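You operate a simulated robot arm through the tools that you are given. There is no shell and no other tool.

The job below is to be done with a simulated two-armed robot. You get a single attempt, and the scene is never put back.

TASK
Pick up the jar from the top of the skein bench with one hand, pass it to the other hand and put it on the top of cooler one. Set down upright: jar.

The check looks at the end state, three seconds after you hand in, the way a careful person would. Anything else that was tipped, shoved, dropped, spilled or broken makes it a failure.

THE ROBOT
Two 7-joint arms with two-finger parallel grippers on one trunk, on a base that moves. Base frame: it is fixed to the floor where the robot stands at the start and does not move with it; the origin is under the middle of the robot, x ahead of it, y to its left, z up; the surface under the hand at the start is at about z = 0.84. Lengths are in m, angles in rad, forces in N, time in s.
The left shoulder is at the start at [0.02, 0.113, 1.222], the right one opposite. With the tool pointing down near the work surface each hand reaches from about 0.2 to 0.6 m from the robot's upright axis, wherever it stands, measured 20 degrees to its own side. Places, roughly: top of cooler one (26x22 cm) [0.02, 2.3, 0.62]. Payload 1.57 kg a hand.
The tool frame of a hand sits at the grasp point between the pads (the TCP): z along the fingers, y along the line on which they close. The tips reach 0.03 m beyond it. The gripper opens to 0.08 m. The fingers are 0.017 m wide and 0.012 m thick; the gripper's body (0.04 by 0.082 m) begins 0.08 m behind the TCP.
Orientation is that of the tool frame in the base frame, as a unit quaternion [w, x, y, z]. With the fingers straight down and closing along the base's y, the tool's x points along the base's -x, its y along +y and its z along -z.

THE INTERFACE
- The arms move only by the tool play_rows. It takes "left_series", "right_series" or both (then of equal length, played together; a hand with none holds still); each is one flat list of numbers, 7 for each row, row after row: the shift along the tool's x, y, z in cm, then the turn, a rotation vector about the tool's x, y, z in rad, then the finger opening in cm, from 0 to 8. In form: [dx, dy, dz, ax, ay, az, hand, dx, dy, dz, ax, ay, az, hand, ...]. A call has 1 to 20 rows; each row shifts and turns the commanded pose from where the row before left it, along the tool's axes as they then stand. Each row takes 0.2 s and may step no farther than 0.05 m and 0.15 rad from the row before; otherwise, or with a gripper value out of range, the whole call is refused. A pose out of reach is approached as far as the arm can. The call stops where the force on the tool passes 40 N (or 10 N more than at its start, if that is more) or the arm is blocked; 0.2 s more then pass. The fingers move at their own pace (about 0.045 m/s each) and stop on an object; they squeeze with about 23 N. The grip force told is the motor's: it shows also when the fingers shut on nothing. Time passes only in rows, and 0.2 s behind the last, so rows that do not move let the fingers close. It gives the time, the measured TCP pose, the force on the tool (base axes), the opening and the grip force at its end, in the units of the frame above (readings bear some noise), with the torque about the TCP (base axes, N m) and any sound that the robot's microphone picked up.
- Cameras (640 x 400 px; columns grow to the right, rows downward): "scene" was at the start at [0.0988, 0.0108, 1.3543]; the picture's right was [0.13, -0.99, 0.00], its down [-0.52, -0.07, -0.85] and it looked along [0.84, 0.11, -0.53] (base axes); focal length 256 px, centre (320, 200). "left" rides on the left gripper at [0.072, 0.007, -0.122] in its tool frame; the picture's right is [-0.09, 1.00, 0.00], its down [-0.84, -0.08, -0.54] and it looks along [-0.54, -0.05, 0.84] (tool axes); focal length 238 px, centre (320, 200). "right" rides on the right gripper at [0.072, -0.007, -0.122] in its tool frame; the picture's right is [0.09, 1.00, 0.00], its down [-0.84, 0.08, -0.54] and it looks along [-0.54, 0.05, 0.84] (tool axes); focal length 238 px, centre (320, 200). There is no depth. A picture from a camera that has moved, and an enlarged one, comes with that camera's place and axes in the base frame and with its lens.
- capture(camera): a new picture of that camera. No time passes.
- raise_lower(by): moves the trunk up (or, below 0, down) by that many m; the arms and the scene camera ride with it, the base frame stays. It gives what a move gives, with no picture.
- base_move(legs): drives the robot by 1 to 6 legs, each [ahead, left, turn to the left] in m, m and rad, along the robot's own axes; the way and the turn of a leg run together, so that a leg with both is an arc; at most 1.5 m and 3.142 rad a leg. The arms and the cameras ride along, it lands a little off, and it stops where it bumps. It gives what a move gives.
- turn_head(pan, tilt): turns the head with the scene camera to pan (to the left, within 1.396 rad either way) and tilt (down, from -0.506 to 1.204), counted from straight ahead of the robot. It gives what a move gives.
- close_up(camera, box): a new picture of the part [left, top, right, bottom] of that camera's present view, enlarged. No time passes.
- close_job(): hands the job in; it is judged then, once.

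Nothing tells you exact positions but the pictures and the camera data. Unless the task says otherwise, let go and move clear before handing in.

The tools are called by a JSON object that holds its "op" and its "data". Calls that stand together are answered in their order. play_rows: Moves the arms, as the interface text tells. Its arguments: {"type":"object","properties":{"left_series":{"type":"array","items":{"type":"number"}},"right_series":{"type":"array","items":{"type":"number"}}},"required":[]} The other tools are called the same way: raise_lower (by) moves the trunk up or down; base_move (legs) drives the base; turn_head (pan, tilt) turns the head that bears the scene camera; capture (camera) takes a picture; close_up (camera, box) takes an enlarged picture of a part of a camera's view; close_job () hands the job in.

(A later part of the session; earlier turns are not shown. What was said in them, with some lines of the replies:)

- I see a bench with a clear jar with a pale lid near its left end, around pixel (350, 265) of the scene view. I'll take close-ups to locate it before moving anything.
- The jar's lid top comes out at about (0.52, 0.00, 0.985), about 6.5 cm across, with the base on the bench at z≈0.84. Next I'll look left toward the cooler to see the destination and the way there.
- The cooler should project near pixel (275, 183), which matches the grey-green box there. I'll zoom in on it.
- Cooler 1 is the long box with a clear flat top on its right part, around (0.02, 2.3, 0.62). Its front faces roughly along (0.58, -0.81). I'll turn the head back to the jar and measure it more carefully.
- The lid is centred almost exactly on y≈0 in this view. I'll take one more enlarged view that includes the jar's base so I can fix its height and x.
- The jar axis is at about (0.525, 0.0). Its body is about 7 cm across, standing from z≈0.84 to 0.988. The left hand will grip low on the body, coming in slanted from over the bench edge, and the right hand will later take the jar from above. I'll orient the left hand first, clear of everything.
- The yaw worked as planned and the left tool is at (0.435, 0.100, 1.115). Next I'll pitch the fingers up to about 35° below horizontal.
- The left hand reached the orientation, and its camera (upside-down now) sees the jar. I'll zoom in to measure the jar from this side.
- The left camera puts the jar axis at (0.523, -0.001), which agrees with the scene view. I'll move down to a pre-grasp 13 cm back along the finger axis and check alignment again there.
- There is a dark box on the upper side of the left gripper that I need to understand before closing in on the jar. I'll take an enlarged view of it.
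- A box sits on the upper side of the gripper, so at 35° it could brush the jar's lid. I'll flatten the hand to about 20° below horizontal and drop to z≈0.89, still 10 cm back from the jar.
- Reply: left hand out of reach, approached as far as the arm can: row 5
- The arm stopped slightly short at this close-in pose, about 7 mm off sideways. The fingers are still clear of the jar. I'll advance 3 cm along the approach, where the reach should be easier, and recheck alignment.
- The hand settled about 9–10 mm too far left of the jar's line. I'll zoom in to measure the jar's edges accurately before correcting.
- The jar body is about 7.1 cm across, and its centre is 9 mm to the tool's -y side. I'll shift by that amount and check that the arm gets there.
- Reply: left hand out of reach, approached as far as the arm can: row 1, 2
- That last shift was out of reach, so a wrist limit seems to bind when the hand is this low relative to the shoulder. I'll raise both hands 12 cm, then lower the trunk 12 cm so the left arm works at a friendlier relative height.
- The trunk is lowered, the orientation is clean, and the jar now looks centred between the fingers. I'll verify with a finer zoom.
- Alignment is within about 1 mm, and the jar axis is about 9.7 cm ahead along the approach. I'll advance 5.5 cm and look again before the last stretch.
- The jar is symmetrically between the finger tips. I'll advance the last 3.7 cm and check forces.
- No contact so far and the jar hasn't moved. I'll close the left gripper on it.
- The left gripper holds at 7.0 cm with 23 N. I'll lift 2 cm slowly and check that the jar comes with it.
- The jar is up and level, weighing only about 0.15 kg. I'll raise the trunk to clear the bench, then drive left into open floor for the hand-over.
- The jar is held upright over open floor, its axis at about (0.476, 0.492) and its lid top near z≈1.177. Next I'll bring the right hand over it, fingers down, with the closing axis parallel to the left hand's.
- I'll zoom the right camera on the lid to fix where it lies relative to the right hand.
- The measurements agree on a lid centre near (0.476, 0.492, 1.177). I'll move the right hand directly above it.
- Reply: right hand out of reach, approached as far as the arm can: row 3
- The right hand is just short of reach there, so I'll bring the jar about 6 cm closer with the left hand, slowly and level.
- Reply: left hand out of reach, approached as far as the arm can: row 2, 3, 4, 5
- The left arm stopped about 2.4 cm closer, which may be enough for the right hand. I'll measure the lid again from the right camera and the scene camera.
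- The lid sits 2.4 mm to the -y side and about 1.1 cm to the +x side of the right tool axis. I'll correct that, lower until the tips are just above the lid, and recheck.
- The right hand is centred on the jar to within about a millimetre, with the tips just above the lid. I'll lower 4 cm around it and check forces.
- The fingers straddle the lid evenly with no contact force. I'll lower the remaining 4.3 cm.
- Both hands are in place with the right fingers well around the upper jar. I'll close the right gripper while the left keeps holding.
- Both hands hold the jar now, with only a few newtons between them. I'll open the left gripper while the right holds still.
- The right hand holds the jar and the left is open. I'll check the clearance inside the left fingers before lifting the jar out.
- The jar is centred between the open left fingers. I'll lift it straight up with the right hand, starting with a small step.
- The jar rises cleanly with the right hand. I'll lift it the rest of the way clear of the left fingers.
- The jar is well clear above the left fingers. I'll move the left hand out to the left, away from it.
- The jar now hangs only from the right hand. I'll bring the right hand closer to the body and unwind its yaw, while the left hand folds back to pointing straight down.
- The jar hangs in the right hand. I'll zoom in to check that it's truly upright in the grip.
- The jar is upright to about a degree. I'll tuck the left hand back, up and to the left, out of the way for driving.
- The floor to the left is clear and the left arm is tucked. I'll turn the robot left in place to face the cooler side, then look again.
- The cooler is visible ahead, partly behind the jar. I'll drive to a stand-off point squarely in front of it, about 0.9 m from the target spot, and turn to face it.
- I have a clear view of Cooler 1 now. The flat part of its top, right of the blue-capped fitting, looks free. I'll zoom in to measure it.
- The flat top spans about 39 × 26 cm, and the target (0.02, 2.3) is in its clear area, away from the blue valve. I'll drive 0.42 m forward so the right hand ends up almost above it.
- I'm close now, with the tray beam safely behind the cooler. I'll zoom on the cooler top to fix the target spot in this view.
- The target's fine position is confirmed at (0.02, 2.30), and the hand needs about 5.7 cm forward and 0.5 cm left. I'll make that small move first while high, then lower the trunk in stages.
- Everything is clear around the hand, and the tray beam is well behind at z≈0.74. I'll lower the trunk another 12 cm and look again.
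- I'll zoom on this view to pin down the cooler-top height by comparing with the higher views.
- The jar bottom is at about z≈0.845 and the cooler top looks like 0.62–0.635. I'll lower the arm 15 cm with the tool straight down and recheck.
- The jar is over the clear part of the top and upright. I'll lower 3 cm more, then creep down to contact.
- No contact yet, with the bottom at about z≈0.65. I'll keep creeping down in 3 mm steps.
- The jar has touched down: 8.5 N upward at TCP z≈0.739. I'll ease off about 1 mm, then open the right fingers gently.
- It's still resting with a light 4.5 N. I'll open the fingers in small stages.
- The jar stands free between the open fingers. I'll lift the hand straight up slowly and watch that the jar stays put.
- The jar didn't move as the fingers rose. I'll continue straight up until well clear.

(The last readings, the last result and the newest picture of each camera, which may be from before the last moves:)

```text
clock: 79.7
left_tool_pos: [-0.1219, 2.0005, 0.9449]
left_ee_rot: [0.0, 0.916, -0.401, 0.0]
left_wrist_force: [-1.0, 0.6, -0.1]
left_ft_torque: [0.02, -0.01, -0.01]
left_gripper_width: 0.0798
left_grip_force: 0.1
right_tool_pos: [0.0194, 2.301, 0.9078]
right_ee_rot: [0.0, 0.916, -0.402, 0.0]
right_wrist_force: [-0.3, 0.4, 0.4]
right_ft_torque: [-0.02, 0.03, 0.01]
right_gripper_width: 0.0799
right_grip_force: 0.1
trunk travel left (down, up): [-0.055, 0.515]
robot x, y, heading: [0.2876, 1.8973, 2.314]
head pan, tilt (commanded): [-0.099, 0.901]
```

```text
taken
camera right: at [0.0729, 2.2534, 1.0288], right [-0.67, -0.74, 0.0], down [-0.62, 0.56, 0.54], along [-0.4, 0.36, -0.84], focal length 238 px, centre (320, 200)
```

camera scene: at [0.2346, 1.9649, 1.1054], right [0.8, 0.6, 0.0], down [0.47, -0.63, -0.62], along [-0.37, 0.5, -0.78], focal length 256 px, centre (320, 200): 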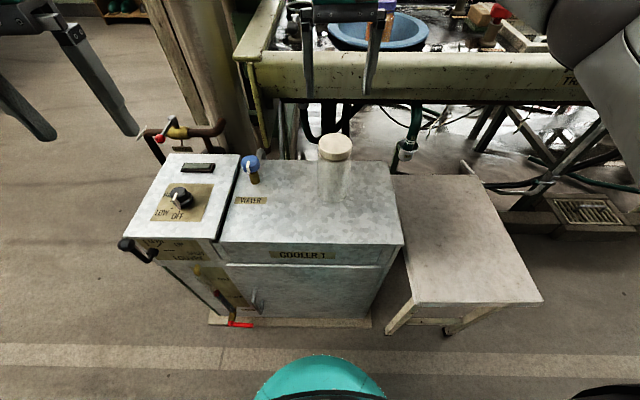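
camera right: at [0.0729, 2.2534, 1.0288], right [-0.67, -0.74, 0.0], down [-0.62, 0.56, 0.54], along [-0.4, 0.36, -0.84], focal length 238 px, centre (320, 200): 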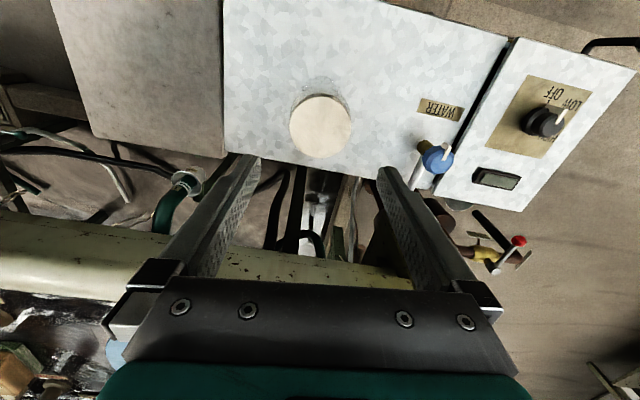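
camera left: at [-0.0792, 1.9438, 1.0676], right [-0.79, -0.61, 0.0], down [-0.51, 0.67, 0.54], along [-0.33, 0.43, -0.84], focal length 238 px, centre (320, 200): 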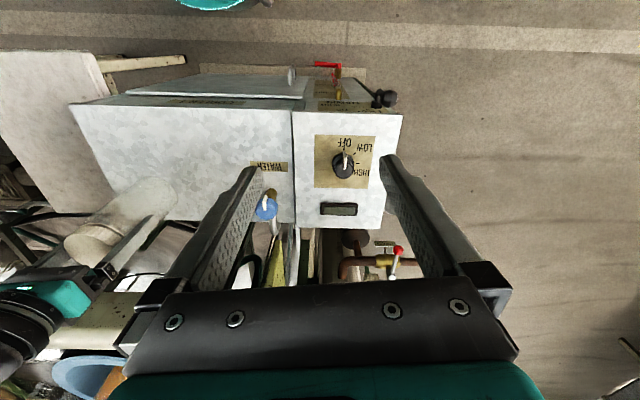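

The jar stands upright on the cooler and the right hand is well above it. I'll raise the trunk and back away along the way I came.

{"op": "raise_lower", "data": {"by": 0.18}}

{"op": "base_move", "data": {"legs": [[-0.35, 0, 0]]}}

{"op": "turn_head", "data": {"pan": 0.0, "tilt": 0.75}}

{"op": "capture", "data": {"camera": "scene"}}

{"op": "close_up", "data": {"camera": "scene", "box": [230, 120, 430, 280]}}

```text
clock: 81.7
left_tool_pos: [-0.1216, 2.0012, 1.1246]
left_ee_rot: [-0.001, 0.916, -0.401, 0.0]
left_wrist_force: [-0.1, 0.1, 0.5]
left_ft_torque: [0.01, 0.01, -0.01]
left_gripper_width: 0.0802
left_grip_force: 0.0
right_tool_pos: [0.019, 2.3015, 1.0866]
right_ee_rot: [0.0, 0.916, -0.401, 0.0]
right_wrist_force: [0.1, -1.3, -0.3]
right_ft_torque: [0.0, 0.01, -0.01]
right_gripper_width: 0.0802
right_grip_force: 0.0
trunk travel left (down, up): [-0.235, 0.335]
robot x, y, heading: [0.2891, 1.9006, 2.318]
head pan, tilt (commanded): [-0.099, 0.901]
```

```text
clock: 84.0
left_tool_pos: [0.1158, 1.7442, 1.1253]
left_ee_rot: [0.0, 0.916, -0.402, 0.0]
left_wrist_force: [1.5, -2.0, -0.7]
left_ft_torque: [-0.02, 0.03, 0.03]
left_gripper_width: 0.0798
left_grip_force: 0.1
right_tool_pos: [0.2578, 2.0443, 1.0863]
right_ee_rot: [0.0, 0.916, -0.402, 0.0]
right_wrist_force: [0.0, -1.0, 0.0]
right_ft_torque: [0.0, 0.03, -0.01]
right_gripper_width: 0.0802
right_grip_force: 0.1
trunk travel left (down, up): [-0.235, 0.335]
robot x, y, heading: [0.5234, 1.6412, 2.313]
head pan, tilt (commanded): [-0.099, 0.901]
```

```text
clock: 84.7
left_tool_pos: [0.1145, 1.7451, 1.1242]
left_ee_rot: [0.0, 0.916, -0.402, 0.0]
left_wrist_force: [0.2, 1.0, -0.2]
left_ft_torque: [0.02, 0.0, -0.01]
left_gripper_width: 0.08
left_grip_force: 0.1
right_tool_pos: [0.2581, 2.044, 1.0867]
right_ee_rot: [0.0, 0.915, -0.403, 0.0]
right_wrist_force: [-0.4, -0.4, 0.0]
right_ft_torque: [0.0, 0.01, -0.01]
right_gripper_width: 0.0801
right_grip_force: 0.1
trunk travel left (down, up): [-0.235, 0.335]
robot x, y, heading: [0.5222, 1.6424, 2.314]
head pan, tilt (commanded): [0.0, 0.75]
```

```text
taken
camera scene: at [0.4611, 1.7077, 1.2973], right [0.74, 0.68, 0.0], down [0.46, -0.5, -0.73], along [-0.49, 0.54, -0.68], focal length 256 px, centre (320, 200)
```

scene: 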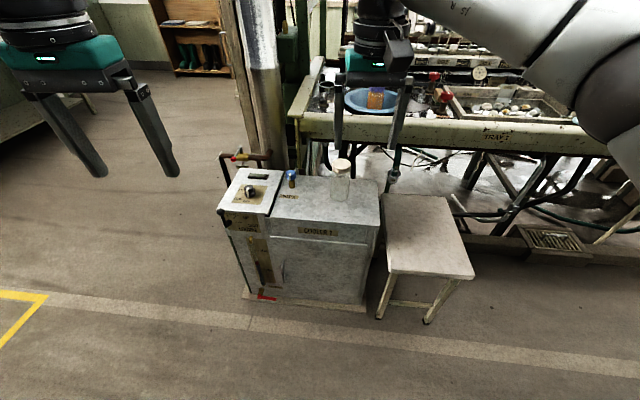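

```text
2.50 times, centred on (330, 200) of scene
camera zoom: at [0.4611, 1.7077, 1.2973], right [0.74, 0.68, 0.0], down [0.46, -0.5, -0.73], along [-0.49, 0.54, -0.68], focal length 641 px, centre (295, 200)
```

zoom: 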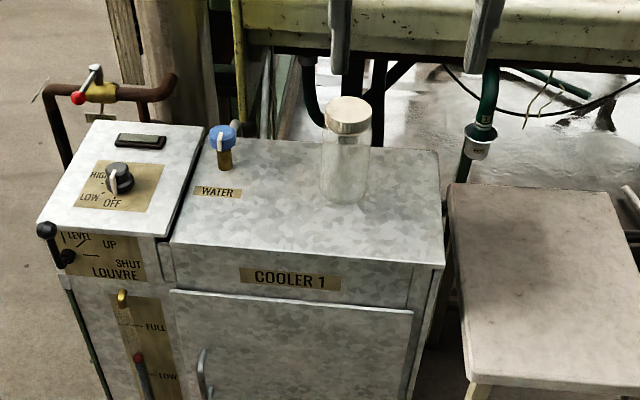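

The jar stands upright on the clear part of Cooler 1's top, both hands are empty and well away, and I can't see anything else disturbed. I'll hand in the job.

{"op": "close_job", "data": {}}

```text
The job is handed in.
```

The jar is standing upright on the clear part of Cooler 1's top, and I've handed the job in; no verdict came back.

- **Pick-up:** the left hand gripped the jar low on its body, coming in over the bench edge, and lifted it off the skein bench.
- **Hand-over:** over open floor, the right hand took the jar from above and the left let go.
- **Set-down:** the right hand lowered the jar onto the cooler at about (0.02, 2.30), released it and lifted straight up. The jar didn't move. I then backed the robot off.

In the last pictures the jar is upright, and I could see nothing around the cooler tipped or shoved. I didn't go back for a last look at the bench. The blue tape and everything else there looked undisturbed after the jar was lifted away.
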